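You operate a simulated robot arm through the tools that you are given. There is no shell and no other tool. Be economical: measure what you need, move in short steps, check, and stop when the job is done.

Carry out the task below with a simulated two-armed robot. There is one attempt and no reset: what you move stays moved.

## Task
Take the beige cloth from the top of the grey counter board and lay it out flat on the top of the wooden counter.

The check looks at the end state, three seconds after you hand in, the way a careful person would. Anything else that was tipped, shoved, dropped, spilled or broken makes it a failure. Flat cloth is picked up by pressing the open fingertips on it (5 to 10 N) and closing them slowly along it; thin cloth reads only 2 to 8 mm in the jaws.

## Robot
Two 7-joint arms with two-finger parallel grippers on one trunk, on a base that drives. Base frame: it is fixed to the floor where the robot stands at the start and does not move with it; the origin is under the middle of the robot, x ahead of it, y to its left, z up. Units: m, degrees, N and s.
The left shoulder is at the start at [0.07, 0.133, 1.301], the right one opposite. Places, roughly: top of the wooden counter [0.5, -0.8, 1.1]. Payload 1.57 kg a hand.
The TCP of each hand is the grasp point between the finger pads, 0.03 m short of the fingertips. In the tool frame z runs along the fingers and y along their closing line. Largest opening 0.08 m; finger width 0.017, thickness 0.012; the body of the gripper, 0.04 by 0.082 m, starts 0.08 m behind the TCP.
Orientation is told as [roll, pitch, yaw] about the base's x, y, z axes, in that order, counted from this pose: with the fingers straight down and closing along the base's y, the tool's x points along the base's -x, its y along +y and its z along -z.

## Interface
- The arms move only by the tool apply_moves. It takes "left_series", "right_series" or both (then of equal length, played together; a hand with none holds still); each is a list of rows, each a list of 7 numbers: the shift along the tool's x, y, z in m, then the turn, a rotation vector about the tool's x, y, z in degrees, then the closure in counts, from 0 (fully open) to 255 (shut). In form: [[dx, dy, dz, ax, ay, az, jaw], ...]. A call has 1 to 20 rows; each row shifts and turns the commanded pose from where the row before left it, along the tool's axes as they then stand. A row lasts 0.2 s, in which the tool goes at most 0.05 m and 8.6 degrees; a call with a longer step from one row to the next is refused whole, and so is a gripper value outside its range. Where a pose cannot be reached the arm comes as near as it can. A force on the tool above 40 N (or 10 N above the force at the start of the call, whichever is more), or a blocked arm, ends the call early, and 0.2 s more pass. Each finger travels about 0.153 m/s and halts on what it meets, pressing with about 23 N; the grip force reading is that of the motor and also rises with nothing between the fingers. The clock runs only during rows and for 0.2 s after the last one: add rows that do not move to give the fingers time. It gives the time, the measured TCP pose, the force on the tool (base axes), the opening and the grip force at its end, in the units of the frame above (readings bear some noise).
- Cameras (640 x 400 px; columns grow to the right, rows downward): "scene" is now at [0.1402, -0.0299, 1.5129]; the picture's right is [-0.38, -0.92, 0.00], its down [-0.61, 0.25, -0.75] and it looks along [0.70, -0.29, -0.66] (base axes); focal length 214 px, centre (320, 200). "left" rides on the left gripper at [0.072, 0.007, -0.122] in its tool frame; the picture's right is [-0.09, 1.00, 0.00], its down [-0.84, -0.08, -0.54] and it looks along [-0.54, -0.05, 0.84] (tool axes); focal length 238 px, centre (320, 200). "right" rides on the right gripper at [0.072, -0.007, -0.122] in its tool frame; the picture's right is [0.09, 1.00, 0.00], its down [-0.84, 0.08, -0.54] and it looks along [-0.54, 0.05, 0.84] (tool axes); focal length 238 px, centre (320, 200). There is no depth. A picture from a camera that has moved, and an enlarged one, comes with that camera's place and axes in the base frame and with its lens. The place of the scene camera against the robot may be out by one fixed shift of up to 0.018 m in any direction.
- grab_frame(camera): a new picture of that camera. The clock stands still meanwhile.
- raise_lower(by): slides the trunk up (or, below 0, down) by that many m; the arms and the scene camera ride with it, the base frame stays. It gives what a move gives, with no picture.
- drive_base(legs): drives the robot by 1 to 6 legs, each [ahead, left, turn to the left] in m, m and degrees, along the robot's own axes; the way and the turn of a leg run together, so that a leg with both is an arc; at most 1.5 m and 180 degrees a leg. The arms and the cameras ride along, it lands a little off, and it stops where it bumps. It gives what a move gives.
- aim_head(pan, tilt): turns the head with the scene camera to pan (to the left, within 86 degrees either way) and tilt (down, from -29 to 69), counted from straight ahead of the robot. It gives what a move gives.
- enlarge(camera, box): a new picture of the part [left, top, right, bottom] of that camera's present view, enlarged. The clock stands still meanwhile.
- finish_job(): hands the job in; it is judged then, once.

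Go step by step. Nothing tells you exact positions but the pictures and the camera data: compare them with the known pose of the tool, close in by small moves and look again before you grip or let go. The budget is 120 turns and 100 pictures, counting those below and the enlarged ones. Unless the task says otherwise, let go and move clear before handing in, and close with one line.

The tools are called after "Call:" by a JSON object that holds its "method" and its "body". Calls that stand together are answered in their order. apply_moves: Moves the arms, as the interface text tells. Its arguments: {"type":"object","properties":{"left_series":{"type":"array"},"right_series":{"type":"array"}},"required":[]} The other tools are called the same way: raise_lower (by) slides the trunk up or down; drive_base (legs) drives the base; aim_head (pan, tilt) turns the head that bears the scene camera; grab_frame (camera) takes a picture; enlarge (camera, box) takes an enlarged picture of a part of a camera's view; finish_job () hands the job in.

At the start:

```text
time: 0.0
left_ee_pos: [0.3283, 0.027, 1.3965]
left_tcp_rot: [-0.1, 0.0, 0.2]
left_wrist_force: [-0.9, 0.2, 0.3]
left_grip_width: 0.0799
left_grip_force: 0.0
right_ee_pos: [0.3881, -0.3225, 1.4055]
right_tcp_rot: [0.0, 0.1, 0.0]
right_wrist_force: [0.6, 0.9, -1.0]
right_grip_width: 0.0802
right_grip_force: 0.1
trunk travel left (down, up): [-0.875, 0.065]
robot x, y, heading: [-0.0006, -0.0023, -0.1]
head pan, tilt: [-22.4, 41.0]
```

scene: 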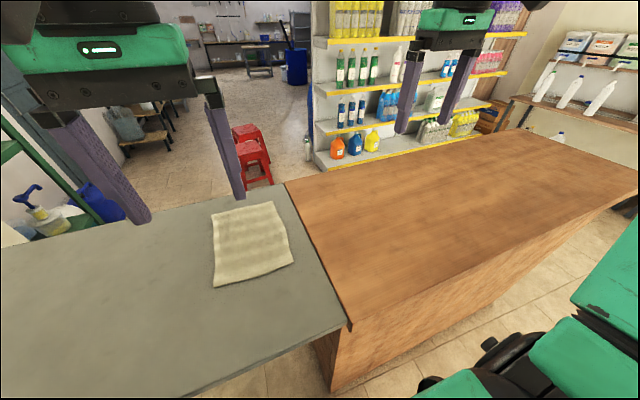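
right: 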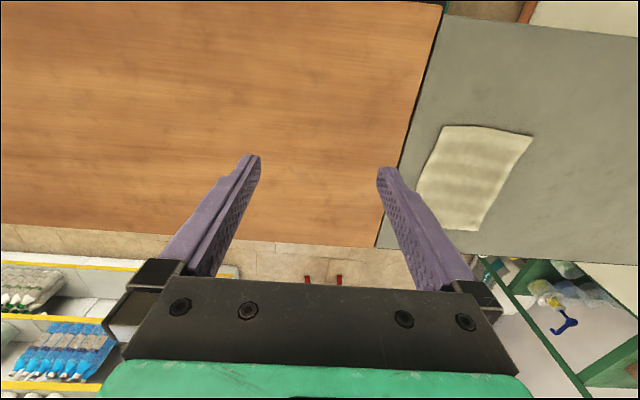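
left: 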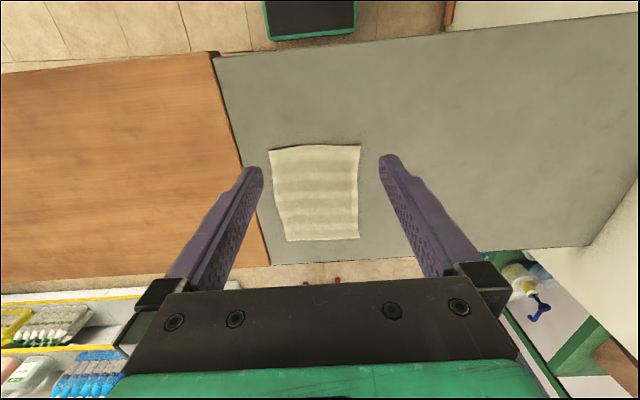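

The cloth lies on the grey board at about x 0.44–0.71, y −0.10–0.10, and the wooden counter looks slightly higher, starting near y −0.15. My plan is to take both near corners with the fingers closing along x, so first I turn both hands by 90 degrees.

Call:
{"method": "apply_moves", "body": {"left_series": [[0, 0, 0, 0, 0, 8.2, 0], [0, 0, 0, 0, 0, 8.2, 0], [0, 0, 0, 0, 0, 8.2, 0], [0, 0, 0, 0, 0, 8.2, 0], [0, 0, 0, 0, 0, 8.2, 0], [0, 0, 0, 0, 0, 8.2, 0], [0, 0, 0, 0, 0, 8.2, 0], [0, 0, 0, 0, 0, 8.2, 0], [0, 0, 0, 0, 0, 8.2, 0], [0, 0, 0, 0, 0, 8.2, 0], [0, 0, 0, 0, 0, 8, 0], [0.02, 0.03, 0.04, 0, 0, 0, 0], [0.02, 0.03, 0.04, 0, 0, 0, 0], [0.015, 0.03, 0.04, 0, 0, 0, 0], [0, 0.03, 0.04, 0, 0, 0, 0]], "right_series": [[0, 0, 0, 0, 0, -8.2, 0], [0, 0, 0, 0, 0, -8.2, 0], [0, 0, 0, 0, 0, -8.2, 0], [0, 0, 0, 0, 0, -8.2, 0], [0, 0, 0, 0, 0, -8.2, 0], [0, 0, 0, 0, 0, -8.2, 0], [0, 0, 0, 0, 0, -8.2, 0], [0, 0, 0, 0, 0, -8.2, 0], [0, 0, 0, 0, 0, -8.2, 0], [0, 0, 0, 0, 0, -8.2, 0], [0, 0, 0, 0, 0, -8, 0], [-0.02, -0.016, 0.04, 0, 0, 0, 0], [-0.02, -0.016, 0.04, 0, 0, 0, 0], [-0.02, -0.016, 0.04, 0, 0, 0, 0], [-0.02, -0.016, 0.04, 0, 0, 0, 0]]}}

```text
refused: row 12 steps farther than a row can; nothing moved
```

Call:
{"method": "apply_moves", "body": {"left_series": [[0, 0, 0, 0, 0, 8.2, 0], [0, 0, 0, 0, 0, 8.2, 0], [0, 0, 0, 0, 0, 8.2, 0], [0, 0, 0, 0, 0, 8.2, 0], [0, 0, 0, 0, 0, 8.2, 0], [0, 0, 0, 0, 0, 8.2, 0], [0, 0, 0, 0, 0, 8.2, 0], [0, 0, 0, 0, 0, 8.2, 0], [0, 0, 0, 0, 0, 8.2, 0], [0, 0, 0, 0, 0, 8.2, 0], [0, 0, 0, 0, 0, 8, 0], [0.01, 0.025, 0.03, 0, 0, 0, 0], [0.01, 0.025, 0.03, 0, 0, 0, 0], [0.01, 0.025, 0.03, 0, 0, 0, 0], [0.01, 0.025, 0.03, 0, 0, 0, 0], [0.01, 0.025, 0.03, 0, 0, 0, 0]], "right_series": [[0, 0, 0, 0, 0, -8.2, 0], [0, 0, 0, 0, 0, -8.2, 0], [0, 0, 0, 0, 0, -8.2, 0], [0, 0, 0, 0, 0, -8.2, 0], [0, 0, 0, 0, 0, -8.2, 0], [0, 0, 0, 0, 0, -8.2, 0], [0, 0, 0, 0, 0, -8.2, 0], [0, 0, 0, 0, 0, -8.2, 0], [0, 0, 0, 0, 0, -8.2, 0], [0, 0, 0, 0, 0, -8.2, 0], [0, 0, 0, 0, 0, -8, 0], [-0.02, -0.013, 0.03, 0, 0, 0, 0], [-0.02, -0.013, 0.03, 0, 0, 0, 0], [-0.02, -0.013, 0.03, 0, 0, 0, 0], [-0.02, -0.013, 0.03, 0, 0, 0, 0], [-0.02, -0.013, 0.03, 0, 0, 0, 0]]}}

Call:
{"method": "grab_frame", "body": {"camera": "left"}}

Call:
{"method": "grab_frame", "body": {"camera": "right"}}

```text
time: 3.4
left_ee_pos: [0.2522, 0.0135, 1.2196]
left_tcp_rot: [0.0, 0.0, -89.9]
left_wrist_force: [0.5, 0.1, 0.2]
left_grip_width: 0.08
left_grip_force: 0.1
left hand out of reach, approached as far as the arm can: row 7, 8, 9, 10, 11, 12, 13, 14, 15, 16
right_ee_pos: [0.4547, -0.2228, 1.2538]
right_tcp_rot: [0.1, 0.0, 90.0]
right_wrist_force: [0.0, 0.9, -0.1]
right_grip_width: 0.0799
right_grip_force: 0.0
trunk travel left (down, up): [-0.875, 0.065]
robot x, y, heading: [0.0002, 0.0017, 0.1]
head pan, tilt: [-22.4, 41.0]
```

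```text
96 pictures are left
camera left: at [0.2588, 0.0873, 1.3403], right [1.0, -0.09, 0.0], down [-0.07, -0.84, 0.54], along [-0.05, -0.54, -0.84], focal length 238 px, centre (320, 200)
```

left: 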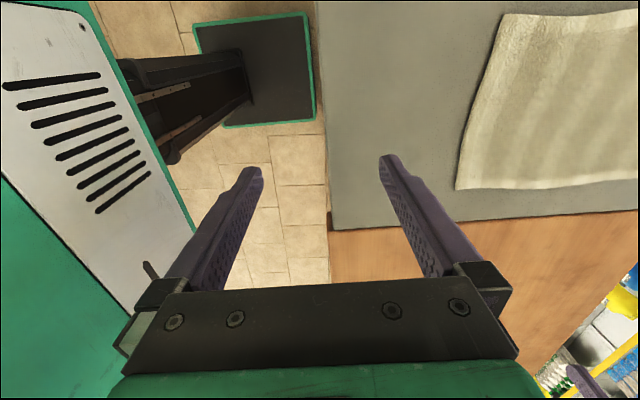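

```text
95 pictures are left
camera right: at [0.461, -0.2945, 1.3772], right [-1.0, -0.09, 0.0], down [-0.08, 0.84, 0.54], along [-0.05, 0.54, -0.84], focal length 238 px, centre (320, 200)
```

right: 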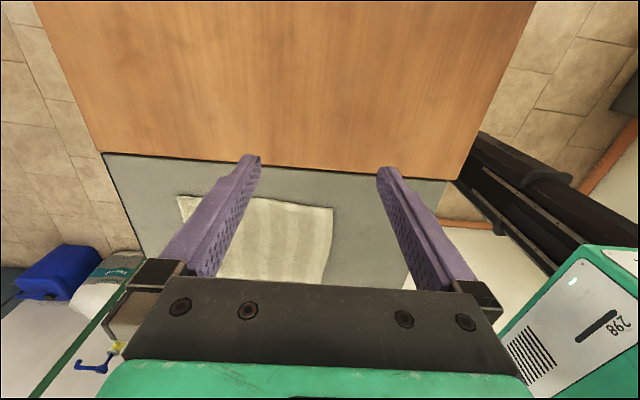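

The left arm cannot hold that yaw so close to the centre, though the right arm reached its own. I'll nudge the left hand outward and see whether it recovers.

Call:
{"method": "apply_moves", "body": {"left_series": [[0.03, 0.02, 0, 0, 0, 0, 0], [0.03, 0.02, 0, 0, 0, 0, 0], [0.03, 0, 0, 0, 0, 0, 0], [0, 0, 0, 0, 0, 0, 0]]}}

```text
time: 4.4
left_ee_pos: [0.2259, 0.0732, 1.2194]
left_tcp_rot: [0.1, 0.0, -89.8]
left_wrist_force: [-0.6, 0.1, 0.7]
left_grip_width: 0.0802
left_grip_force: 0.1
left hand out of reach, approached as far as the arm can: row 1, 2, 3
right_ee_pos: [0.4526, -0.2248, 1.2549]
right_tcp_rot: [-0.1, 0.0, 90.0]
right_wrist_force: [0.2, 0.7, 0.8]
right_grip_width: 0.0803
right_grip_force: 0.1
trunk travel left (down, up): [-0.875, 0.065]
robot x, y, heading: [0.0006, -0.0006, -0.0]
head pan, tilt: [-22.4, 41.0]
```

The left wrist is at its limit in that direction. I'll turn it back and then the other way.

Call:
{"method": "apply_moves", "body": {"left_series": [[0, 0, 0, 0, 0, -8.4, 0], [0, 0, 0, 0, 0, -8.4, 0], [0, 0, 0, 0, 0, -8.4, 0], [0, 0, 0, 0, 0, -8.4, 0], [0, 0, 0, 0, 0, -8.4, 0], [0, 0, 0, 0, 0, -8.4, 0], [0, 0, 0, 0, 0, -8.4, 0], [0, 0, 0, 0, 0, -8.4, 0], [0, 0, 0, 0, 0, -8.4, 0], [0, 0, 0, 0, 0, -8.4, 0], [0, 0, 0, 0, 0, -6, 0], [-0.03, 0.03, 0, 0, 0, 0, 0], [-0.03, 0.03, 0, 0, 0, 0, 0], [-0.03, 0.03, 0, 0, 0, 0, 0], [0, 0, 0, 0, 0, 0, 0]]}}

```text
time: 7.6
left_ee_pos: [0.3139, 0.1644, 1.2167]
left_tcp_rot: [-0.1, 0.0, 0.1]
left_wrist_force: [-0.5, -1.3, -0.6]
left_grip_width: 0.0801
left_grip_force: 0.0
right_ee_pos: [0.4532, -0.2252, 1.2546]
right_tcp_rot: [0.0, 0.0, 89.9]
right_wrist_force: [0.0, 0.4, 0.5]
right_grip_width: 0.0798
right_grip_force: 0.0
trunk travel left (down, up): [-0.875, 0.065]
robot x, y, heading: [-0.0009, -0.0026, 0.1]
head pan, tilt: [-22.4, 41.0]
```

The left hand is back at yaw 0 and out at y 0.16. I'll move it forward to mirror the right hand, then turn it outward again.

Call:
{"method": "apply_moves", "body": {"left_series": [[-0.04, 0.02, 0, 0, 0, 0, 0], [-0.04, 0.02, 0, 0, 0, 0, 0], [-0.04, 0.02, 0, 0, 0, 0, 0], [-0.02, 0, 0, 0, 0, 0, 0], [0, 0, 0, 0, 0, 8.2, 0], [0, 0, 0, 0, 0, 8.2, 0], [0, 0, 0, 0, 0, 8.2, 0], [0, 0, 0, 0, 0, 8.2, 0], [0, 0, 0, 0, 0, 8.2, 0], [0, 0, 0, 0, 0, 8.2, 0], [0, 0, 0, 0, 0, 8.2, 0], [0, 0, 0, 0, 0, 8.2, 0], [0, 0, 0, 0, 0, 8.2, 0], [0, 0, 0, 0, 0, 8.2, 0], [0, 0, 0, 0, 0, 8, 0]]}}

```text
time: 10.8
left_ee_pos: [0.4037, 0.1456, 1.2135]
left_tcp_rot: [0.3, -0.4, -42.7]
left_wrist_force: [0.0, -0.2, 0.5]
left_grip_width: 0.0802
left_grip_force: 0.0
left hand out of reach, approached as far as the arm can: row 8, 9, 10, 11, 12, 13, 14, 15
right_ee_pos: [0.4531, -0.2252, 1.2552]
right_tcp_rot: [0.0, 0.0, 90.0]
right_wrist_force: [0.3, 0.0, 0.0]
right_grip_width: 0.08
right_grip_force: 0.2
trunk travel left (down, up): [-0.875, 0.065]
robot x, y, heading: [0.0004, 0.0, 0.2]
head pan, tilt: [-22.4, 41.0]
```

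It sticks at about −43°, so I'll turn it the other way, to +90.

Call:
{"method": "apply_moves", "body": {"left_series": [[0, 0, 0, 0, 0, -8.3, 0], [0, 0, 0, 0, 0, -8.3, 0], [0, 0, 0, 0, 0, -8.3, 0], [0, 0, 0, 0, 0, -8.3, 0], [0, 0, 0, 0, 0, -8.3, 0], [0, 0, 0, 0, 0, -8.3, 0], [0, 0, 0, 0, 0, -8.3, 0], [0, 0, 0, 0, 0, -8.3, 0], [0, 0, 0, 0, 0, -8.3, 0], [0, 0, 0, 0, 0, -8.3, 0], [0, 0, 0, 0, 0, -8.3, 0], [0, 0, 0, 0, 0, -8.3, 0], [0, 0, 0, 0, 0, -8.3, 0], [0, 0, 0, 0, 0, -8.3, 0], [0, 0, 0, 0, 0, -8.3, 0], [0, 0, 0, 0, 0, -8.3, 0]]}}

```text
time: 14.2
left_ee_pos: [0.4027, 0.1473, 1.2153]
left_tcp_rot: [-0.5, 0.0, 90.4]
left_wrist_force: [0.1, 0.4, 0.0]
left_grip_width: 0.0799
left_grip_force: 0.1
right_ee_pos: [0.4523, -0.2249, 1.2547]
right_tcp_rot: [-0.1, 0.0, 90.1]
right_wrist_force: [0.4, 0.2, 0.3]
right_grip_width: 0.08
right_grip_force: 0.1
trunk travel left (down, up): [-0.875, 0.065]
robot x, y, heading: [-0.004, -0.0003, 0.1]
head pan, tilt: [-22.4, 41.0]
```

Both hands now stand at yaw 90. I'll bring them over the near corners, about 10 cm above.

Call:
{"method": "apply_moves", "body": {"left_series": [[0.01, -0.01, 0.02, 0, 0, 0, 0], [0.013, -0.01, 0.02, 0, 0, 0, 0], [0.013, -0.01, 0.02, 0, 0, 0, 0], [0.013, -0.011, 0.02, 0, 0, 0, 0], [0.013, -0.011, 0.015, 0, 0, 0, 0], [0, 0, 0, 0, 0, 0, 0]], "right_series": [[-0.03, 0, 0.027, 0, 0, 0, 0], [-0.03, 0, 0.027, 0, 0, 0, 0], [-0.03, 0, 0.027, 0, 0, 0, 0], [-0.03, 0, 0.027, 0, 0, 0, 0], [-0.03, 0, 0.027, 0, 0, 0, 0], [0, 0, 0, 0, 0, 0, 0]]}}

Call:
{"method": "grab_frame", "body": {"camera": "left"}}

Call:
{"method": "grab_frame", "body": {"camera": "right"}}

Call:
{"method": "grab_frame", "body": {"camera": "scene"}}

```text
time: 15.6
left_ee_pos: [0.4569, 0.0849, 1.1199]
left_tcp_rot: [-0.6, 0.2, 90.2]
left_wrist_force: [-0.5, 0.3, -0.1]
left_grip_width: 0.0799
left_grip_force: 0.0
right_ee_pos: [0.4498, -0.0764, 1.1206]
right_tcp_rot: [-0.2, -0.1, 90.0]
right_wrist_force: [0.3, -0.1, 0.3]
right_grip_width: 0.0798
right_grip_force: 0.1
right hand out of reach, approached as far as the arm can: row 5
trunk travel left (down, up): [-0.875, 0.065]
robot x, y, heading: [0.0036, 0.0019, 0.2]
head pan, tilt: [-22.4, 41.0]
```

```text
94 pictures are left
camera left: at [0.4497, 0.0143, 1.241], right [-1.0, 0.09, -0.01], down [0.07, 0.84, 0.54], along [0.06, 0.54, -0.84], focal length 238 px, centre (320, 200)
```

left: 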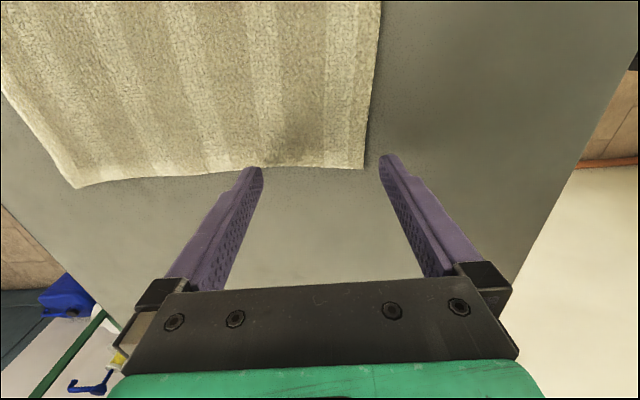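

```text
93 pictures are left
camera right: at [0.4563, -0.1481, 1.2441], right [-1.0, -0.09, 0.0], down [-0.08, 0.84, 0.54], along [-0.05, 0.54, -0.84], focal length 238 px, centre (320, 200)
```

right: 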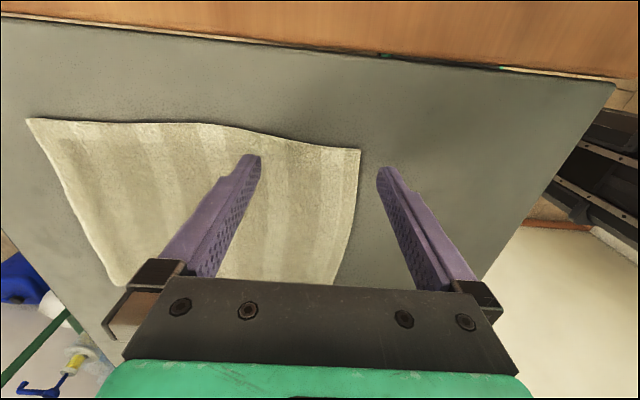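

```text
92 pictures are left
camera scene: at [0.139, -0.0298, 1.5131], right [-0.38, -0.92, 0.0], down [-0.61, 0.25, -0.76], along [0.7, -0.29, -0.66], focal length 214 px, centre (320, 200)
```

scene: 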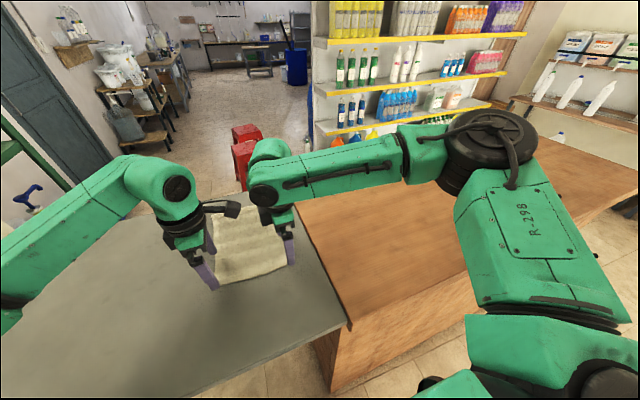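

The views from two heights agree: the cloth is at z ≈ 1.07, higher than the quoted surface. The near corners are at about (0.419, −0.083) and (0.425, 0.097). I'll set the jaws to 3 cm and lower in small steps.

Call:
{"method": "apply_moves", "body": {"left_series": [[0.003, 0.005, 0, 0, 0, 0, 100], [0, 0.004, 0, 0, 0, 0, 159], [0, 0, 0.004, 0, 0, 0, 159], [0, 0, 0.004, 0, 0, 0, 159], [0, 0, 0, 0, 0, 0, 159]], "right_series": [[0, 0.002, 0, 0, 0, 0, 100], [0, 0.002, 0, 0, 0, 0, 159], [0, 0, 0.004, 0, 0, 0, 159], [0, 0, 0.004, 0, 0, 0, 159], [0, 0, 0, 0, 0, 0, 159]]}}

Call:
{"method": "grab_frame", "body": {"camera": "left"}}

Call:
{"method": "grab_frame", "body": {"camera": "right"}}

```text
time: 16.8
left_ee_pos: [0.4473, 0.0824, 1.1111]
left_tcp_rot: [-0.6, -0.1, 90.3]
left_wrist_force: [-0.6, 0.3, 0.2]
left_grip_width: 0.0302
left_grip_force: 0.1
right_ee_pos: [0.4464, -0.0763, 1.1119]
right_tcp_rot: [0.0, -0.1, 89.9]
right_wrist_force: [0.5, -0.5, 0.9]
right_grip_width: 0.0303
right_grip_force: 0.0
trunk travel left (down, up): [-0.875, 0.065]
robot x, y, heading: [-0.0011, -0.0021, 0.1]
head pan, tilt: [-22.4, 41.0]
```

```text
91 pictures are left
camera left: at [0.4401, 0.0105, 1.2318], right [-1.0, 0.09, -0.01], down [0.07, 0.84, 0.54], along [0.06, 0.54, -0.84], focal length 238 px, centre (320, 200)
```

left: 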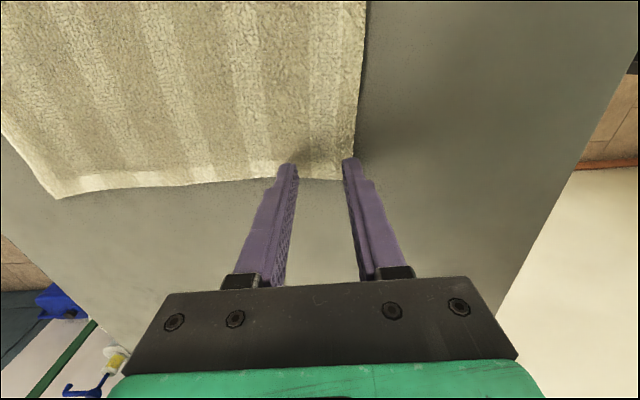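

```text
90 pictures are left
camera right: at [0.4521, -0.1479, 1.2363], right [-1.0, -0.09, 0.0], down [-0.08, 0.84, 0.54], along [-0.05, 0.54, -0.84], focal length 238 px, centre (320, 200)
```

right: 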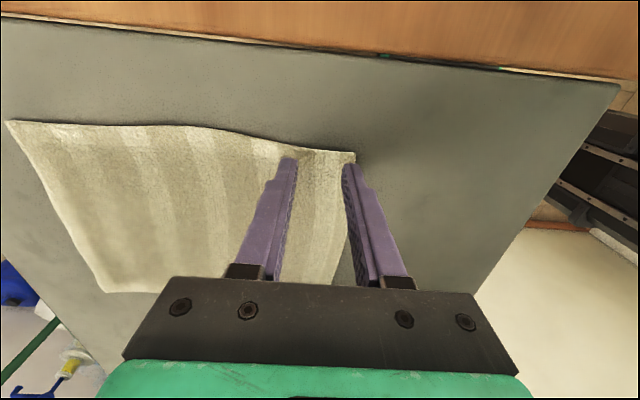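

The left edge of the cloth is right at the fingers, so I'll shift both hands 8 mm inward and 5 mm forward and keep lowering.

Call:
{"method": "apply_moves", "body": {"left_series": [[0.008, -0.006, 0, 0, 0, 0, 159], [0, 0, 0.002, 0, 0, 0, 159], [0, 0, 0.002, 0, 0, 0, 159], [0, 0, 0.002, 0, 0, 0, 159], [0, 0, 0, 0, 0, 0, 159]], "right_series": [[-0.008, -0.005, 0, 0, 0, 0, 159], [0, 0, 0.002, 0, 0, 0, 159], [0, 0, 0.002, 0, 0, 0, 159], [0, 0, 0.002, 0, 0, 0, 159], [0, 0, 0, 0, 0, 0, 159]]}}

```text
time: 18.0
left_ee_pos: [0.4545, 0.0722, 1.1037]
left_tcp_rot: [-0.5, 0.1, 90.3]
left_wrist_force: [-0.2, -1.0, 0.4]
left_grip_width: 0.0301
left_grip_force: 0.0
right_ee_pos: [0.4459, -0.0763, 1.1074]
right_tcp_rot: [-0.1, -0.2, 90.0]
right_wrist_force: [0.0, -0.2, -0.2]
right_grip_width: 0.0301
right_grip_force: 0.0
right hand out of reach, approached as far as the arm can: row 1
trunk travel left (down, up): [-0.875, 0.065]
robot x, y, heading: [-0.0022, -0.0014, 0.0]
head pan, tilt: [-22.4, 41.0]
```

The right arm cannot go further inward from here. I'll lift a little, shift the base left by 5 cm and correct the hands after that.

Call:
{"method": "raise_lower", "body": {"by": 0.04}}

Call:
{"method": "drive_base", "body": {"legs": [[0, 0.05, 0]]}}

Call:
{"method": "apply_moves", "body": {"left_series": [[0.02, 0, 0, 0, 0, 0, 159], [0.02, 0, 0, 0, 0, 0, 159], [0, 0, 0, 0, 0, 0, 159]], "right_series": [[0.02, -0.005, 0, 0, 0, 0, 159], [0.02, 0, 0, 0, 0, 0, 159], [0, 0, 0, 0, 0, 0, 159]]}}

```text
time: 18.8
left_ee_pos: [0.4542, 0.0734, 1.145]
left_tcp_rot: [-0.6, 0.1, 90.3]
left_wrist_force: [0.0, -0.4, 0.3]
left_grip_width: 0.0302
left_grip_force: 0.1
right_ee_pos: [0.4457, -0.0752, 1.1502]
right_tcp_rot: [-0.1, 0.0, 90.0]
right_wrist_force: [0.6, 0.2, 0.9]
right_grip_width: 0.0298
right_grip_force: 0.0
trunk travel left (down, up): [-0.915, 0.025]
robot x, y, heading: [0.0, 0.0014, -0.3]
head pan, tilt: [-22.4, 41.0]
```

```text
time: 19.8
left_ee_pos: [0.4545, 0.112, 1.146]
left_tcp_rot: [-0.6, -0.4, 90.1]
left_wrist_force: [0.1, -0.8, 0.2]
left_grip_width: 0.03
left_grip_force: 0.2
right_ee_pos: [0.4474, -0.0367, 1.1475]
right_tcp_rot: [-0.2, -0.6, 90.0]
right_wrist_force: [0.0, -0.7, -0.1]
right_grip_width: 0.0302
right_grip_force: 0.0
trunk travel left (down, up): [-0.915, 0.025]
robot x, y, heading: [-0.0002, 0.0515, -0.1]
head pan, tilt: [-22.4, 41.0]
```

```text
time: 20.6
left_ee_pos: [0.4539, 0.0833, 1.1441]
left_tcp_rot: [-0.6, 0.1, 90.1]
left_wrist_force: [-0.7, 0.2, 0.5]
left_grip_width: 0.03
left_grip_force: 0.0
right_ee_pos: [0.451, -0.0667, 1.1491]
right_tcp_rot: [0.0, 0.0, 89.8]
right_wrist_force: [0.5, 0.2, 1.0]
right_grip_width: 0.0302
right_grip_force: 0.1
trunk travel left (down, up): [-0.915, 0.025]
robot x, y, heading: [-0.0005, 0.0514, 0.1]
head pan, tilt: [-22.4, 41.0]
```

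Both hands are close to their places, so I'll trim the left one and come down to just above the cloth.

Call:
{"method": "apply_moves", "body": {"left_series": [[0.008, 0, 0.013, 0, 0, 0, 159], [0, 0, 0.013, 0, 0, 0, 159], [0, 0, 0.013, 0, 0, 0, 159], [0, 0, 0.002, 0, 0, 0, 159], [0, 0, 0, 0, 0, 0, 159]], "right_series": [[0, 0, 0.015, 0, 0, 0, 159], [0, 0, 0.015, 0, 0, 0, 159], [0, 0, 0.014, 0, 0, 0, 159], [0, 0, 0.002, 0, 0, 0, 159], [0, 0, 0, 0, 0, 0, 159]]}}

Call:
{"method": "grab_frame", "body": {"camera": "left"}}

Call:
{"method": "grab_frame", "body": {"camera": "right"}}

```text
time: 21.8
left_ee_pos: [0.4548, 0.0736, 1.103]
left_tcp_rot: [-0.6, 0.1, 90.1]
left_wrist_force: [0.3, -0.7, 0.3]
left_grip_width: 0.0299
left_grip_force: 0.0
right_ee_pos: [0.4508, -0.0682, 1.1022]
right_tcp_rot: [0.0, -0.1, 89.7]
right_wrist_force: [-0.6, -0.3, 4.2]
right_grip_width: 0.0299
right_grip_force: 0.0
trunk travel left (down, up): [-0.915, 0.025]
robot x, y, heading: [0.002, 0.0485, -0.0]
head pan, tilt: [-22.4, 41.0]
```

```text
89 pictures are left
camera left: at [0.447, 0.0025, 1.2252], right [-1.0, 0.09, -0.01], down [0.07, 0.84, 0.54], along [0.06, 0.54, -0.84], focal length 238 px, centre (320, 200)
```

left: 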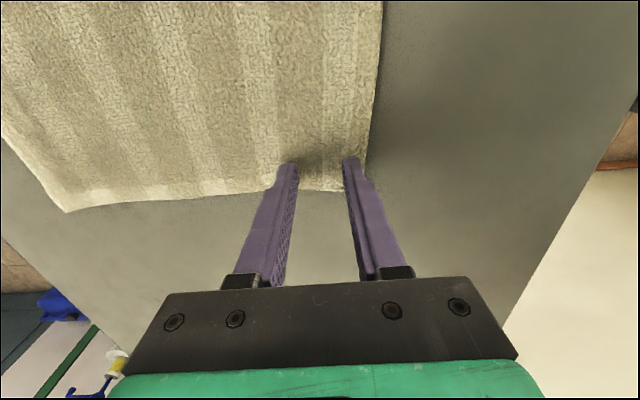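

```text
88 pictures are left
camera right: at [0.4565, -0.1396, 1.2259], right [-1.0, -0.09, 0.0], down [-0.08, 0.84, 0.54], along [-0.05, 0.54, -0.84], focal length 238 px, centre (320, 200)
```

right: 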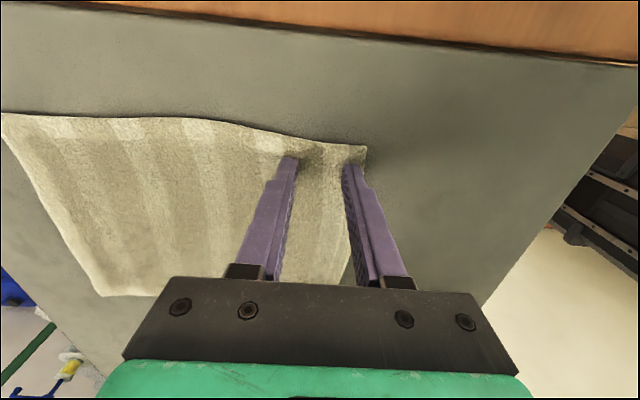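

The right fingertips touch at TCP z 1.102, and both hands are well placed over their corners. I'll press gently in 1 mm steps.

Call:
{"method": "apply_moves", "body": {"left_series": [[0, 0, 0.001, 0, 0, 0, 159], [0, 0, 0.001, 0, 0, 0, 159], [0, 0, 0, 0, 0, 0, 159]], "right_series": [[0, 0, 0.001, 0, 0, 0, 159], [0, 0, 0, 0, 0, 0, 159], [0, 0, 0, 0, 0, 0, 159]]}}

```text
time: 22.6
left_ee_pos: [0.4551, 0.0734, 1.1032]
left_tcp_rot: [-0.6, 0.1, 90.1]
left_wrist_force: [0.1, 0.2, 3.7]
left_grip_width: 0.03
left_grip_force: 0.1
right_ee_pos: [0.4493, -0.0671, 1.1022]
right_tcp_rot: [-0.2, -0.1, 89.8]
right_wrist_force: [1.0, -1.0, 6.9]
right_grip_width: 0.0298
right_grip_force: 0.1
trunk travel left (down, up): [-0.915, 0.025]
robot x, y, heading: [-0.0023, 0.0468, 0.2]
head pan, tilt: [-22.4, 41.0]
```

Contact is about 4 N on the left and 7 N on the right. I'll press to about 8 N and close slowly.

Call:
{"method": "apply_moves", "body": {"left_series": [[0, 0, 0.0012, 0, 0, 0, 159], [0, 0, 0, 0, 0, 0, 159], [0, 0, 0, 0, 0, 0, 169], [0, 0, 0, 0, 0, 0, 179], [0, 0, 0, 0, 0, 0, 189], [0, 0, 0, 0, 0, 0, 199], [0, 0, 0, 0, 0, 0, 209], [0, 0, 0, 0, 0, 0, 219], [0, 0, 0, 0, 0, 0, 229], [0, 0, 0, 0, 0, 0, 239], [0, 0, 0, 0, 0, 0, 249], [0, 0, 0, 0, 0, 0, 255], [0, 0, 0, 0, 0, 0, 255], [0, 0, 0, 0, 0, 0, 255]], "right_series": [[0, 0, 0.0005, 0, 0, 0, 159], [0, 0, 0, 0, 0, 0, 159], [0, 0, 0, 0, 0, 0, 169], [0, 0, 0, 0, 0, 0, 179], [0, 0, 0, 0, 0, 0, 189], [0, 0, 0, 0, 0, 0, 199], [0, 0, 0, 0, 0, 0, 209], [0, 0, 0, 0, 0, 0, 219], [0, 0, 0, 0, 0, 0, 229], [0, 0, 0, 0, 0, 0, 239], [0, 0, 0, 0, 0, 0, 249], [0, 0, 0, 0, 0, 0, 255], [0, 0, 0, 0, 0, 0, 255], [0, 0, 0, 0, 0, 0, 255]]}}

Call:
{"method": "grab_frame", "body": {"camera": "left"}}

Call:
{"method": "grab_frame", "body": {"camera": "right"}}

```text
time: 25.6
left_ee_pos: [0.4533, 0.0742, 1.1024]
left_tcp_rot: [-0.7, 0.1, 90.1]
left_wrist_force: [-0.3, -0.2, 5.3]
left_grip_width: 0.0037
left_grip_force: 23.2
right_ee_pos: [0.4485, -0.0671, 1.1012]
right_tcp_rot: [-0.2, -0.1, 90.0]
right_wrist_force: [-0.5, -0.2, 10.7]
right_grip_width: 0.0038
right_grip_force: 22.6
trunk travel left (down, up): [-0.915, 0.025]
robot x, y, heading: [0.0015, 0.0486, -0.1]
head pan, tilt: [-22.4, 41.0]
```

```text
87 pictures are left
camera left: at [0.4454, 0.0028, 1.2234], right [-1.0, 0.09, -0.01], down [0.07, 0.84, 0.54], along [0.06, 0.54, -0.84], focal length 238 px, centre (320, 200)
```

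left: 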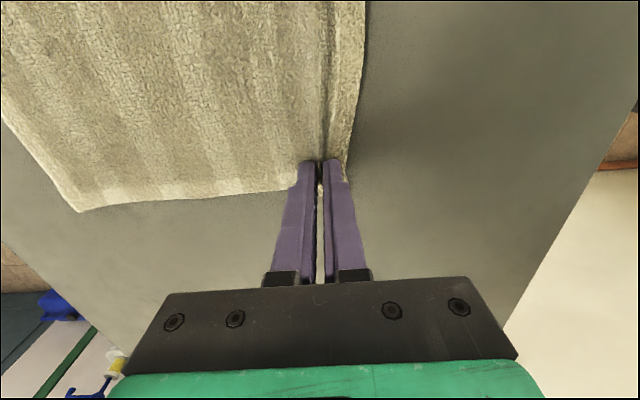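

```text
86 pictures are left
camera right: at [0.4548, -0.139, 1.2253], right [-1.0, -0.09, 0.0], down [-0.08, 0.84, 0.54], along [-0.05, 0.54, -0.84], focal length 238 px, centre (320, 200)
```

right: 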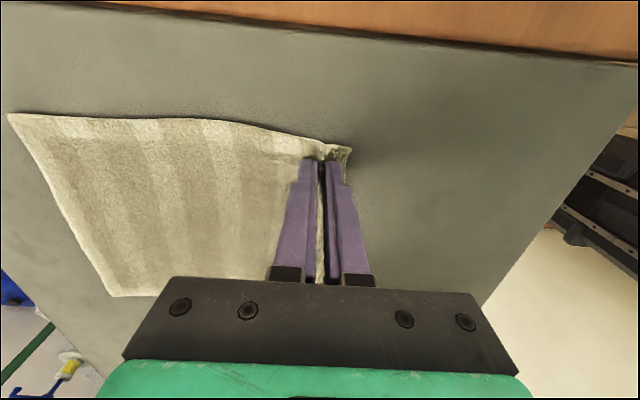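

Both corners are gripped at 3.7 mm each. I'll lift straight up.

Call:
{"method": "apply_moves", "body": {"left_series": [[0, 0, -0.02, 0, 0, 0, 255], [0, 0, -0.025, 0, 0, 0, 255], [0, 0, -0.025, 0, 0, 0, 255], [0, 0, -0.025, 0, 0, 0, 255], [0, 0, -0.025, 0, 0, 0, 255], [0, 0, -0.025, 0, 0, 0, 255], [0, 0, -0.025, 0, 0, 0, 255], [0, 0, -0.025, 0, 0, 0, 255], [0, 0, -0.025, 0, 0, 0, 255], [0, 0, -0.025, 0, 0, 0, 255], [0, 0, 0, 0, 0, 0, 255]], "right_series": [[0, 0, -0.02, 0, 0, 0, 255], [0, 0, -0.025, 0, 0, 0, 255], [0, 0, -0.025, 0, 0, 0, 255], [0, 0, -0.025, 0, 0, 0, 255], [0, 0, -0.025, 0, 0, 0, 255], [0, 0, -0.025, 0, 0, 0, 255], [0, 0, -0.025, 0, 0, 0, 255], [0, 0, -0.025, 0, 0, 0, 255], [0, 0, -0.025, 0, 0, 0, 255], [0, 0, -0.025, 0, 0, 0, 255], [0, 0, 0, 0, 0, 0, 255]]}}

Call:
{"method": "grab_frame", "body": {"camera": "scene"}}

Call:
{"method": "grab_frame", "body": {"camera": "right"}}

```text
time: 27.9
left_ee_pos: [0.4534, 0.074, 1.3473]
left_tcp_rot: [-0.5, 0.1, 90.1]
left_wrist_force: [0.6, 0.3, -0.1]
left_grip_width: 0.0037
left_grip_force: 23.1
right_ee_pos: [0.4524, -0.0667, 1.347]
right_tcp_rot: [-0.1, 0.0, 89.8]
right_wrist_force: [-0.2, 0.5, -0.4]
right_grip_width: 0.0038
right_grip_force: 22.8
trunk travel left (down, up): [-0.915, 0.025]
robot x, y, heading: [0.0022, 0.0513, 0.1]
head pan, tilt: [-22.4, 41.0]
```

```text
85 pictures are left
camera scene: at [0.1406, 0.0189, 1.5529], right [-0.38, -0.92, 0.0], down [-0.61, 0.25, -0.75], along [0.7, -0.29, -0.66], focal length 214 px, centre (320, 200)
```

scene: 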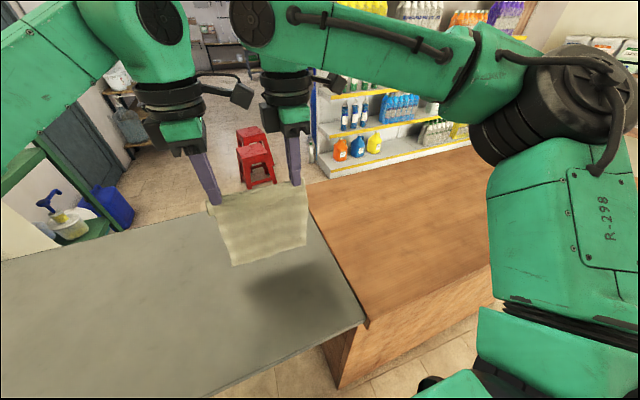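

```text
84 pictures are left
camera right: at [0.4582, -0.1388, 1.4699], right [-1.0, -0.09, 0.0], down [-0.08, 0.84, 0.54], along [-0.05, 0.54, -0.84], focal length 238 px, centre (320, 200)
```

right: 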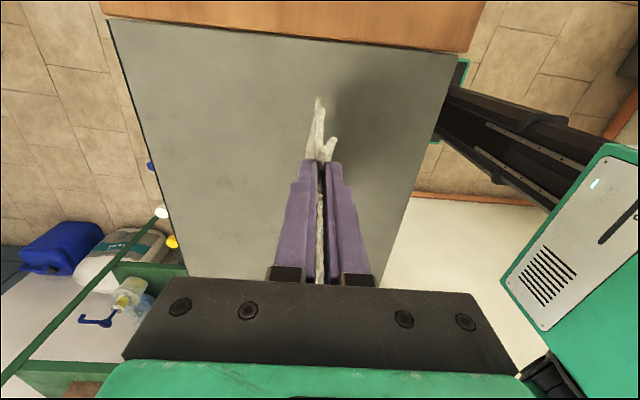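

The cloth hangs straight between the hands, clear of the board. Before driving right, I'll raise the trunk a bit and check that the way is free.

Call:
{"method": "raise_lower", "body": {"by": 0.024}}

Call:
{"method": "aim_head", "body": {"pan": -75, "tilt": 45}}

Call:
{"method": "grab_frame", "body": {"camera": "scene"}}

Call:
{"method": "aim_head", "body": {"pan": -20, "tilt": 68}}

Call:
{"method": "grab_frame", "body": {"camera": "scene"}}

```text
time: 28.6
left_ee_pos: [0.4522, 0.0737, 1.3704]
left_tcp_rot: [-0.5, 0.1, 90.1]
left_wrist_force: [0.8, 0.1, -0.5]
left_grip_width: 0.004
left_grip_force: 23.0
right_ee_pos: [0.4516, -0.0673, 1.3707]
right_tcp_rot: [-0.1, -0.2, 89.8]
right_wrist_force: [-0.3, 0.5, 0.3]
right_grip_width: 0.0036
right_grip_force: 22.2
trunk travel left (down, up): [-0.939, 0.001]
robot x, y, heading: [0.0019, 0.0493, 0.1]
head pan, tilt: [-22.4, 41.0]
```

```text
time: 29.9
left_ee_pos: [0.4529, 0.0743, 1.3707]
left_tcp_rot: [-0.6, 0.0, 90.0]
left_wrist_force: [-0.5, 1.1, -0.2]
left_grip_width: 0.0036
left_grip_force: 23.6
right_ee_pos: [0.4531, -0.0666, 1.3697]
right_tcp_rot: [-0.1, 0.0, 89.9]
right_wrist_force: [-0.3, 0.3, 0.5]
right_grip_width: 0.0038
right_grip_force: 23.0
trunk travel left (down, up): [-0.939, 0.001]
robot x, y, heading: [0.0037, 0.0473, -0.0]
head pan, tilt: [-75.0, 45.0]
```

```text
83 pictures are left
camera scene: at [0.0832, -0.0271, 1.5712], right [-0.97, -0.26, 0.0], down [-0.18, 0.68, -0.71], along [0.18, -0.68, -0.71], focal length 214 px, centre (320, 200)
```

scene: 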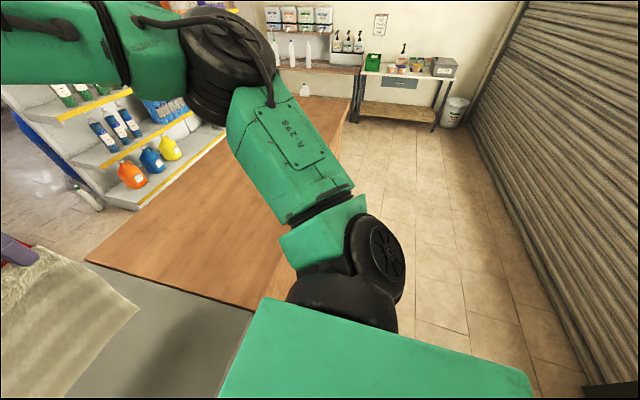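

```text
time: 31.1
left_ee_pos: [0.4527, 0.0731, 1.3705]
left_tcp_rot: [-0.7, 0.0, 90.1]
left_wrist_force: [-0.7, -0.5, -0.8]
left_grip_width: 0.0035
left_grip_force: 23.6
right_ee_pos: [0.4517, -0.0662, 1.3709]
right_tcp_rot: [-0.1, -0.1, 89.9]
right_wrist_force: [0.4, 0.7, -0.2]
right_grip_width: 0.0039
right_grip_force: 23.3
trunk travel left (down, up): [-0.939, 0.001]
robot x, y, heading: [0.0021, 0.0491, 0.1]
head pan, tilt: [-20.0, 68.0]
```

```text
82 pictures are left
camera scene: at [0.1159, 0.0318, 1.5431], right [-0.34, -0.94, 0.0], down [-0.87, 0.32, -0.37], along [0.35, -0.13, -0.93], focal length 214 px, centre (320, 200)
```

scene: 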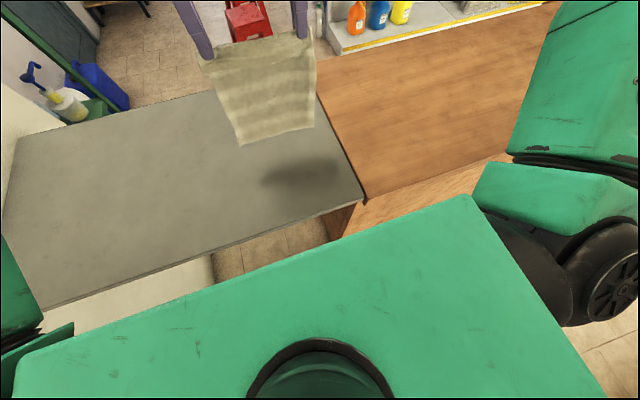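

The floor on the right is clear and the two counters are flush. I'll back off 5 cm and drive right along the counter.

Call:
{"method": "drive_base", "body": {"legs": [[-0.05, 0, 0], [0, -0.35, 0]]}}

Call:
{"method": "grab_frame", "body": {"camera": "scene"}}

```text
time: 33.9
left_ee_pos: [0.3987, -0.2793, 1.3714]
left_tcp_rot: [-0.7, 0.2, 89.6]
left_wrist_force: [-0.5, 0.6, 0.1]
left_grip_width: 0.0038
left_grip_force: 23.1
right_ee_pos: [0.3974, -0.4187, 1.3708]
right_tcp_rot: [-0.1, 0.0, 89.3]
right_wrist_force: [0.3, 0.1, 0.0]
right_grip_width: 0.004
right_grip_force: 22.9
trunk travel left (down, up): [-0.939, 0.001]
robot x, y, heading: [-0.0524, -0.3017, -0.7]
head pan, tilt: [-20.0, 68.0]
```

```text
81 pictures are left
camera scene: at [0.0629, -0.3175, 1.5431], right [-0.35, -0.94, 0.0], down [-0.87, 0.33, -0.38], along [0.35, -0.13, -0.93], focal length 214 px, centre (320, 200)
```

scene: 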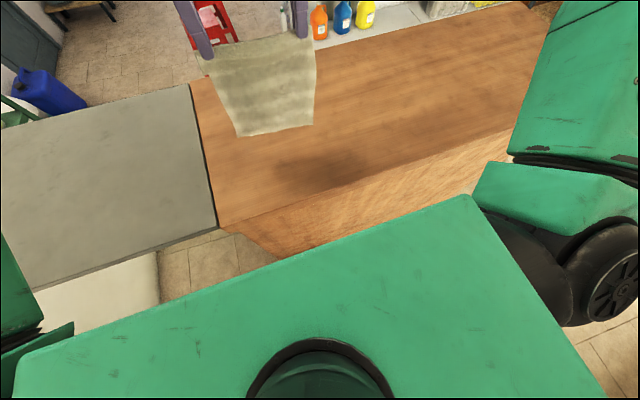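

All is well, so I'll carry on another 0.35 m to the right.

Call:
{"method": "drive_base", "body": {"legs": [[0, -0.35, 0.6]]}}

Call:
{"method": "aim_head", "body": {"pan": -10, "tilt": 50}}

Call:
{"method": "grab_frame", "body": {"camera": "scene"}}

Call:
{"method": "grab_frame", "body": {"camera": "left"}}

```text
time: 36.2
left_ee_pos: [0.3989, -0.6217, 1.3711]
left_tcp_rot: [-0.6, 0.3, 90.2]
left_wrist_force: [-0.1, 0.0, -0.6]
left_grip_width: 0.0038
left_grip_force: 22.8
right_ee_pos: [0.398, -0.7623, 1.3704]
right_tcp_rot: [-0.1, 0.1, 90.0]
right_wrist_force: [0.5, -0.3, -0.8]
right_grip_width: 0.004
right_grip_force: 22.9
trunk travel left (down, up): [-0.939, 0.001]
robot x, y, heading: [-0.0547, -0.6523, -0.1]
head pan, tilt: [-20.0, 68.0]
```

```text
time: 37.0
left_ee_pos: [0.3983, -0.6246, 1.3711]
left_tcp_rot: [-0.6, 0.1, 90.2]
left_wrist_force: [0.0, 0.2, -0.6]
left_grip_width: 0.0037
left_grip_force: 23.3
right_ee_pos: [0.3965, -0.7656, 1.3702]
right_tcp_rot: [-0.2, 0.0, 90.0]
right_wrist_force: [-1.0, 0.5, -0.4]
right_grip_width: 0.0038
right_grip_force: 23.0
trunk travel left (down, up): [-0.939, 0.001]
robot x, y, heading: [-0.059, -0.6513, -0.0]
head pan, tilt: [-10.0, 50.0]
```

```text
80 pictures are left
camera scene: at [0.0838, -0.6617, 1.5642], right [-0.17, -0.98, 0.0], down [-0.75, 0.13, -0.64], along [0.63, -0.11, -0.77], focal length 214 px, centre (320, 200)
```

scene: 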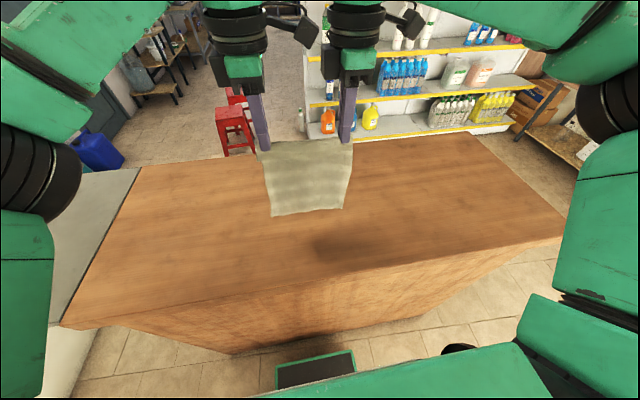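

```text
79 pictures are left
camera left: at [0.3909, -0.6962, 1.4919], right [-1.0, 0.09, -0.01], down [0.07, 0.84, 0.54], along [0.06, 0.54, -0.84], focal length 238 px, centre (320, 200)
```

left: 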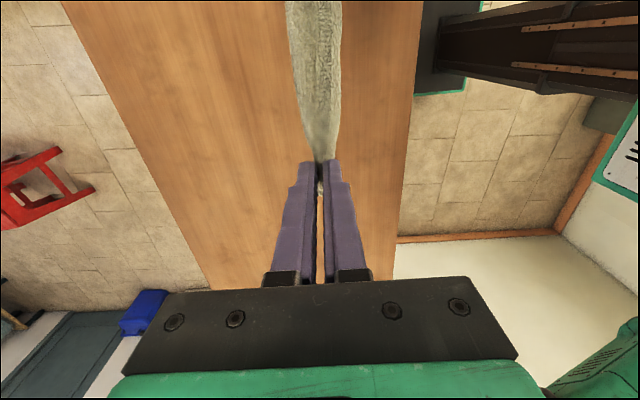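

The cloth hangs over the middle of the wooden counter, in the clear. I'll reach forward 18 cm so that the bottom edge can be set down far out and the cloth laid back toward the robot.

Call:
{"method": "apply_moves", "body": {"left_series": [[0, -0.025, 0.003, 0, 0, 0, 255], [0, -0.025, 0.003, 0, 0, 0, 255], [0, -0.025, 0.003, 0, 0, 0, 255], [0, -0.025, 0.003, 0, 0, 0, 255], [0, -0.025, 0.003, 0, 0, 0, 255], [0, -0.025, 0.003, 0, 0, 0, 255], [0, -0.025, 0.003, 0, 0, 0, 255], [0, 0, 0, 0, 0, 0, 255], [0, 0, 0, 0, 0, 0, 255]], "right_series": [[0, -0.025, 0.003, 0, 0, 0, 255], [0, -0.025, 0.003, 0, 0, 0, 255], [0, -0.025, 0.003, 0, 0, 0, 255], [0, -0.025, 0.003, 0, 0, 0, 255], [0, -0.025, 0.003, 0, 0, 0, 255], [0, -0.025, 0.003, 0, 0, 0, 255], [0, -0.025, 0.003, 0, 0, 0, 255], [0, 0, 0, 0, 0, 0, 255], [0, 0, 0, 0, 0, 0, 255]]}}

Call:
{"method": "grab_frame", "body": {"camera": "scene"}}

```text
time: 39.0
left_ee_pos: [0.4953, -0.6144, 1.3438]
left_tcp_rot: [-0.6, 0.0, 90.1]
left_wrist_force: [0.8, 0.4, -0.8]
left_grip_width: 0.0037
left_grip_force: 22.9
left hand out of reach, approached as far as the arm can: row 4, 5, 6, 7
right_ee_pos: [0.4745, -0.8303, 1.327]
right_tcp_rot: [-0.2, 0.0, 90.1]
right_wrist_force: [-0.7, -0.2, 0.2]
right_grip_width: 0.0
right_grip_force: 21.1
right hand out of reach, approached as far as the arm can: row 1, 2, 3, 4, 5, 6, 7
trunk travel left (down, up): [-0.939, 0.001]
robot x, y, heading: [-0.0543, -0.6521, 0.0]
head pan, tilt: [-10.0, 50.0]
```

```text
78 pictures are left
camera scene: at [0.0839, -0.6608, 1.5642], right [-0.17, -0.98, 0.0], down [-0.75, 0.13, -0.64], along [0.63, -0.11, -0.77], focal length 214 px, centre (320, 200)
```

scene: 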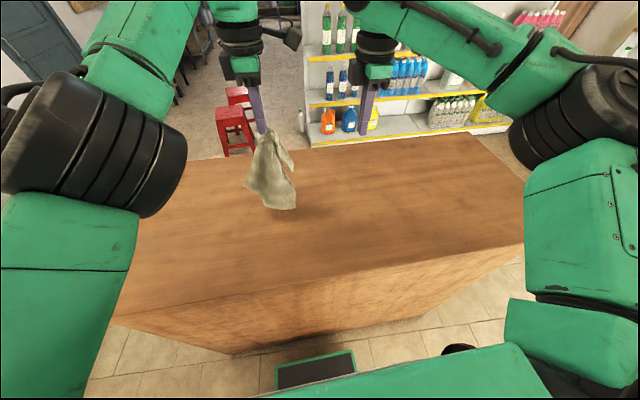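

The right arm ran out of reach and its corner slipped out. The cloth now hangs from the left hand above the wood. I'll lay it down diagonally with the left hand and then straighten it, with the right hand opened and held clear.

Call:
{"method": "apply_moves", "body": {"left_series": [[-0.025, 0.025, 0.005, 0, 0, 0, 255], [-0.025, 0.025, 0.005, 0, 0, 0, 255], [-0.025, 0.025, 0.005, 0, 0, 0, 255], [-0.021, 0.021, 0.02, 0, 0, 0, 255], [-0.021, 0.021, 0.02, 0, 0, 0, 255], [-0.016, 0.016, 0.025, 0, 0, 0, 255], [-0.016, 0.016, 0.025, 0, 0, 0, 255], [0, 0, 0, 0, 0, 0, 255]], "right_series": [[0.01, 0, 0, 0, 0, 0, 255], [0.01, 0.01, 0, 0, 0, 0, 200], [0.01, 0.02, 0, 0, 0, 0, 100], [0.01, 0.02, 0, 0, 0, 0, 0], [0, 0, 0, 0, 0, 0, 0], [0, 0, 0, 0, 0, 0, 0], [0, 0, 0, 0, 0, 0, 0], [0, 0, 0, 0, 0, 0, 0]]}}

Call:
{"method": "grab_frame", "body": {"camera": "scene"}}

Call:
{"method": "grab_frame", "body": {"camera": "left"}}

Call:
{"method": "grab_frame", "body": {"camera": "right"}}

```text
time: 40.8
left_ee_pos: [0.346, -0.4635, 1.2393]
left_tcp_rot: [-0.6, 0.1, 90.2]
left_wrist_force: [0.7, 0.6, 0.1]
left_grip_width: 0.0037
left_grip_force: 23.4
right_ee_pos: [0.4254, -0.8707, 1.3276]
right_tcp_rot: [-0.1, -0.2, 89.8]
right_wrist_force: [0.6, 0.2, -0.8]
right_grip_width: 0.0799
right_grip_force: 0.2
trunk travel left (down, up): [-0.939, 0.001]
robot x, y, heading: [-0.0562, -0.6468, -0.1]
head pan, tilt: [-10.0, 50.0]
```

```text
77 pictures are left
camera scene: at [0.0839, -0.6614, 1.5642], right [-0.17, -0.98, 0.0], down [-0.75, 0.13, -0.64], along [0.63, -0.11, -0.77], focal length 214 px, centre (320, 200)
```

scene: 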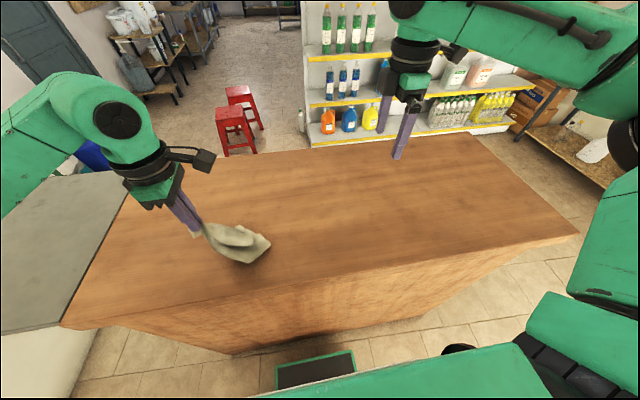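

```text
76 pictures are left
camera left: at [0.339, -0.5348, 1.3597], right [-1.0, 0.09, -0.01], down [0.07, 0.84, 0.54], along [0.06, 0.54, -0.84], focal length 238 px, centre (320, 200)
```

left: 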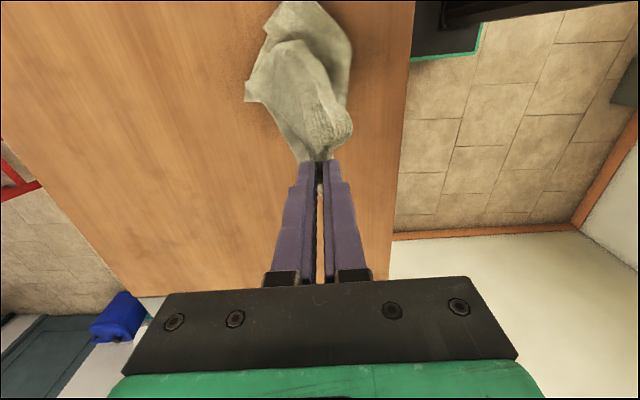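

```text
75 pictures are left
camera right: at [0.4313, -0.9421, 1.4508], right [-1.0, -0.09, 0.0], down [-0.08, 0.84, 0.54], along [-0.05, 0.54, -0.84], focal length 238 px, centre (320, 200)
```

right: 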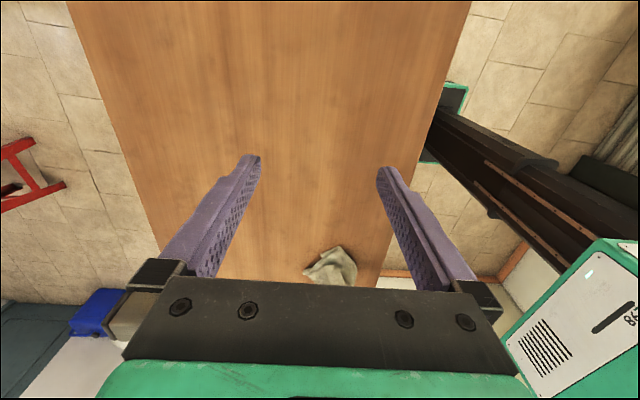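

It folded as it went down. I'll finish laying it with a pull along +y to stretch it, then look for its free corners.

Call:
{"method": "apply_moves", "body": {"left_series": [[-0.025, 0, 0.02, 0, 0, 0, 255], [-0.025, 0, 0.02, 0, 0, 0, 255], [-0.02, -0.005, 0.02, 0, 0, 0, 255], [-0.02, -0.005, 0.02, 0, 0, 0, 255], [-0.02, -0.005, 0.015, 0, 0, 0, 255], [-0.02, -0.005, 0.01, 0, 0, 0, 255], [-0.02, -0.005, 0, 0, 0, 0, 255], [0, 0, 0, 0, 0, 0, 255]]}}

Call:
{"method": "grab_frame", "body": {"camera": "left"}}

Call:
{"method": "grab_frame", "body": {"camera": "scene"}}

```text
time: 42.6
left_ee_pos: [0.3711, -0.3154, 1.1328]
left_tcp_rot: [-0.6, 0.0, 90.1]
left_wrist_force: [-0.3, -0.5, 0.1]
left_grip_width: 0.0038
left_grip_force: 22.9
right_ee_pos: [0.4253, -0.8704, 1.3275]
right_tcp_rot: [-0.1, 0.0, 90.0]
right_wrist_force: [-0.2, -1.0, 1.2]
right_grip_width: 0.08
right_grip_force: 0.1
trunk travel left (down, up): [-0.939, 0.001]
robot x, y, heading: [-0.0531, -0.6504, 0.0]
head pan, tilt: [-10.0, 50.0]
```

```text
74 pictures are left
camera left: at [0.3639, -0.3866, 1.2543], right [-1.0, 0.09, -0.01], down [0.07, 0.84, 0.54], along [0.06, 0.54, -0.84], focal length 238 px, centre (320, 200)
```

left: 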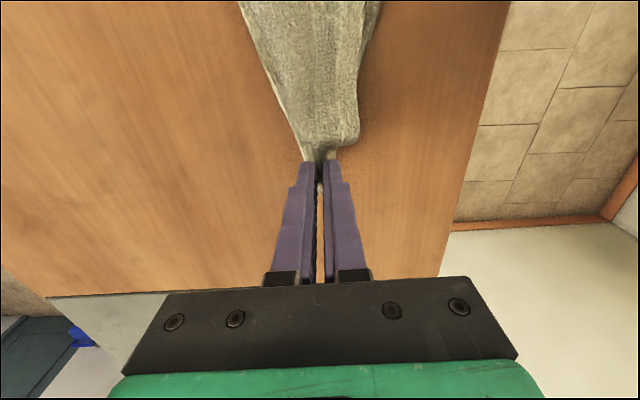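

```text
73 pictures are left
camera scene: at [0.0836, -0.6616, 1.5643], right [-0.17, -0.98, 0.0], down [-0.75, 0.13, -0.64], along [0.63, -0.11, -0.77], focal length 214 px, centre (320, 200)
```

scene: 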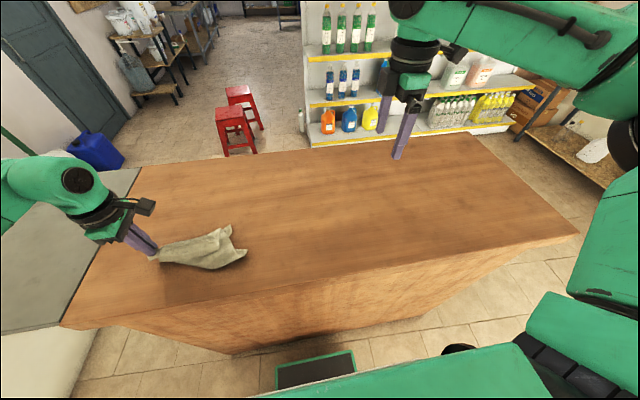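

Call:
{"method": "enlarge", "body": {"camera": "scene", "box": [110, 195, 290, 307]}}

```text
3.56 times, centred on (200, 251) of scene
camera zoom: at [0.0836, -0.6616, 1.5643], right [-0.17, -0.98, 0.0], down [-0.75, 0.13, -0.64], along [0.63, -0.11, -0.77], focal length 763 px, centre (747, 19)
```

zoom: 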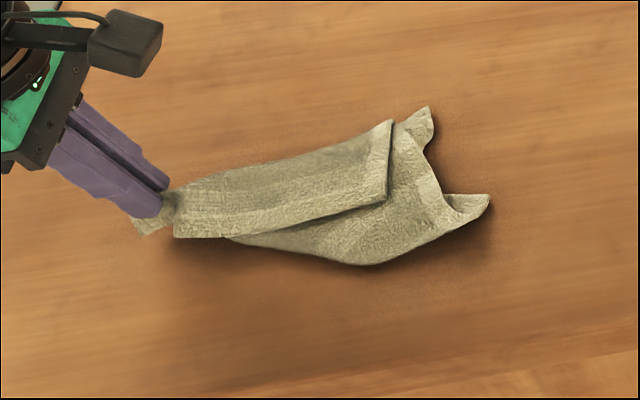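

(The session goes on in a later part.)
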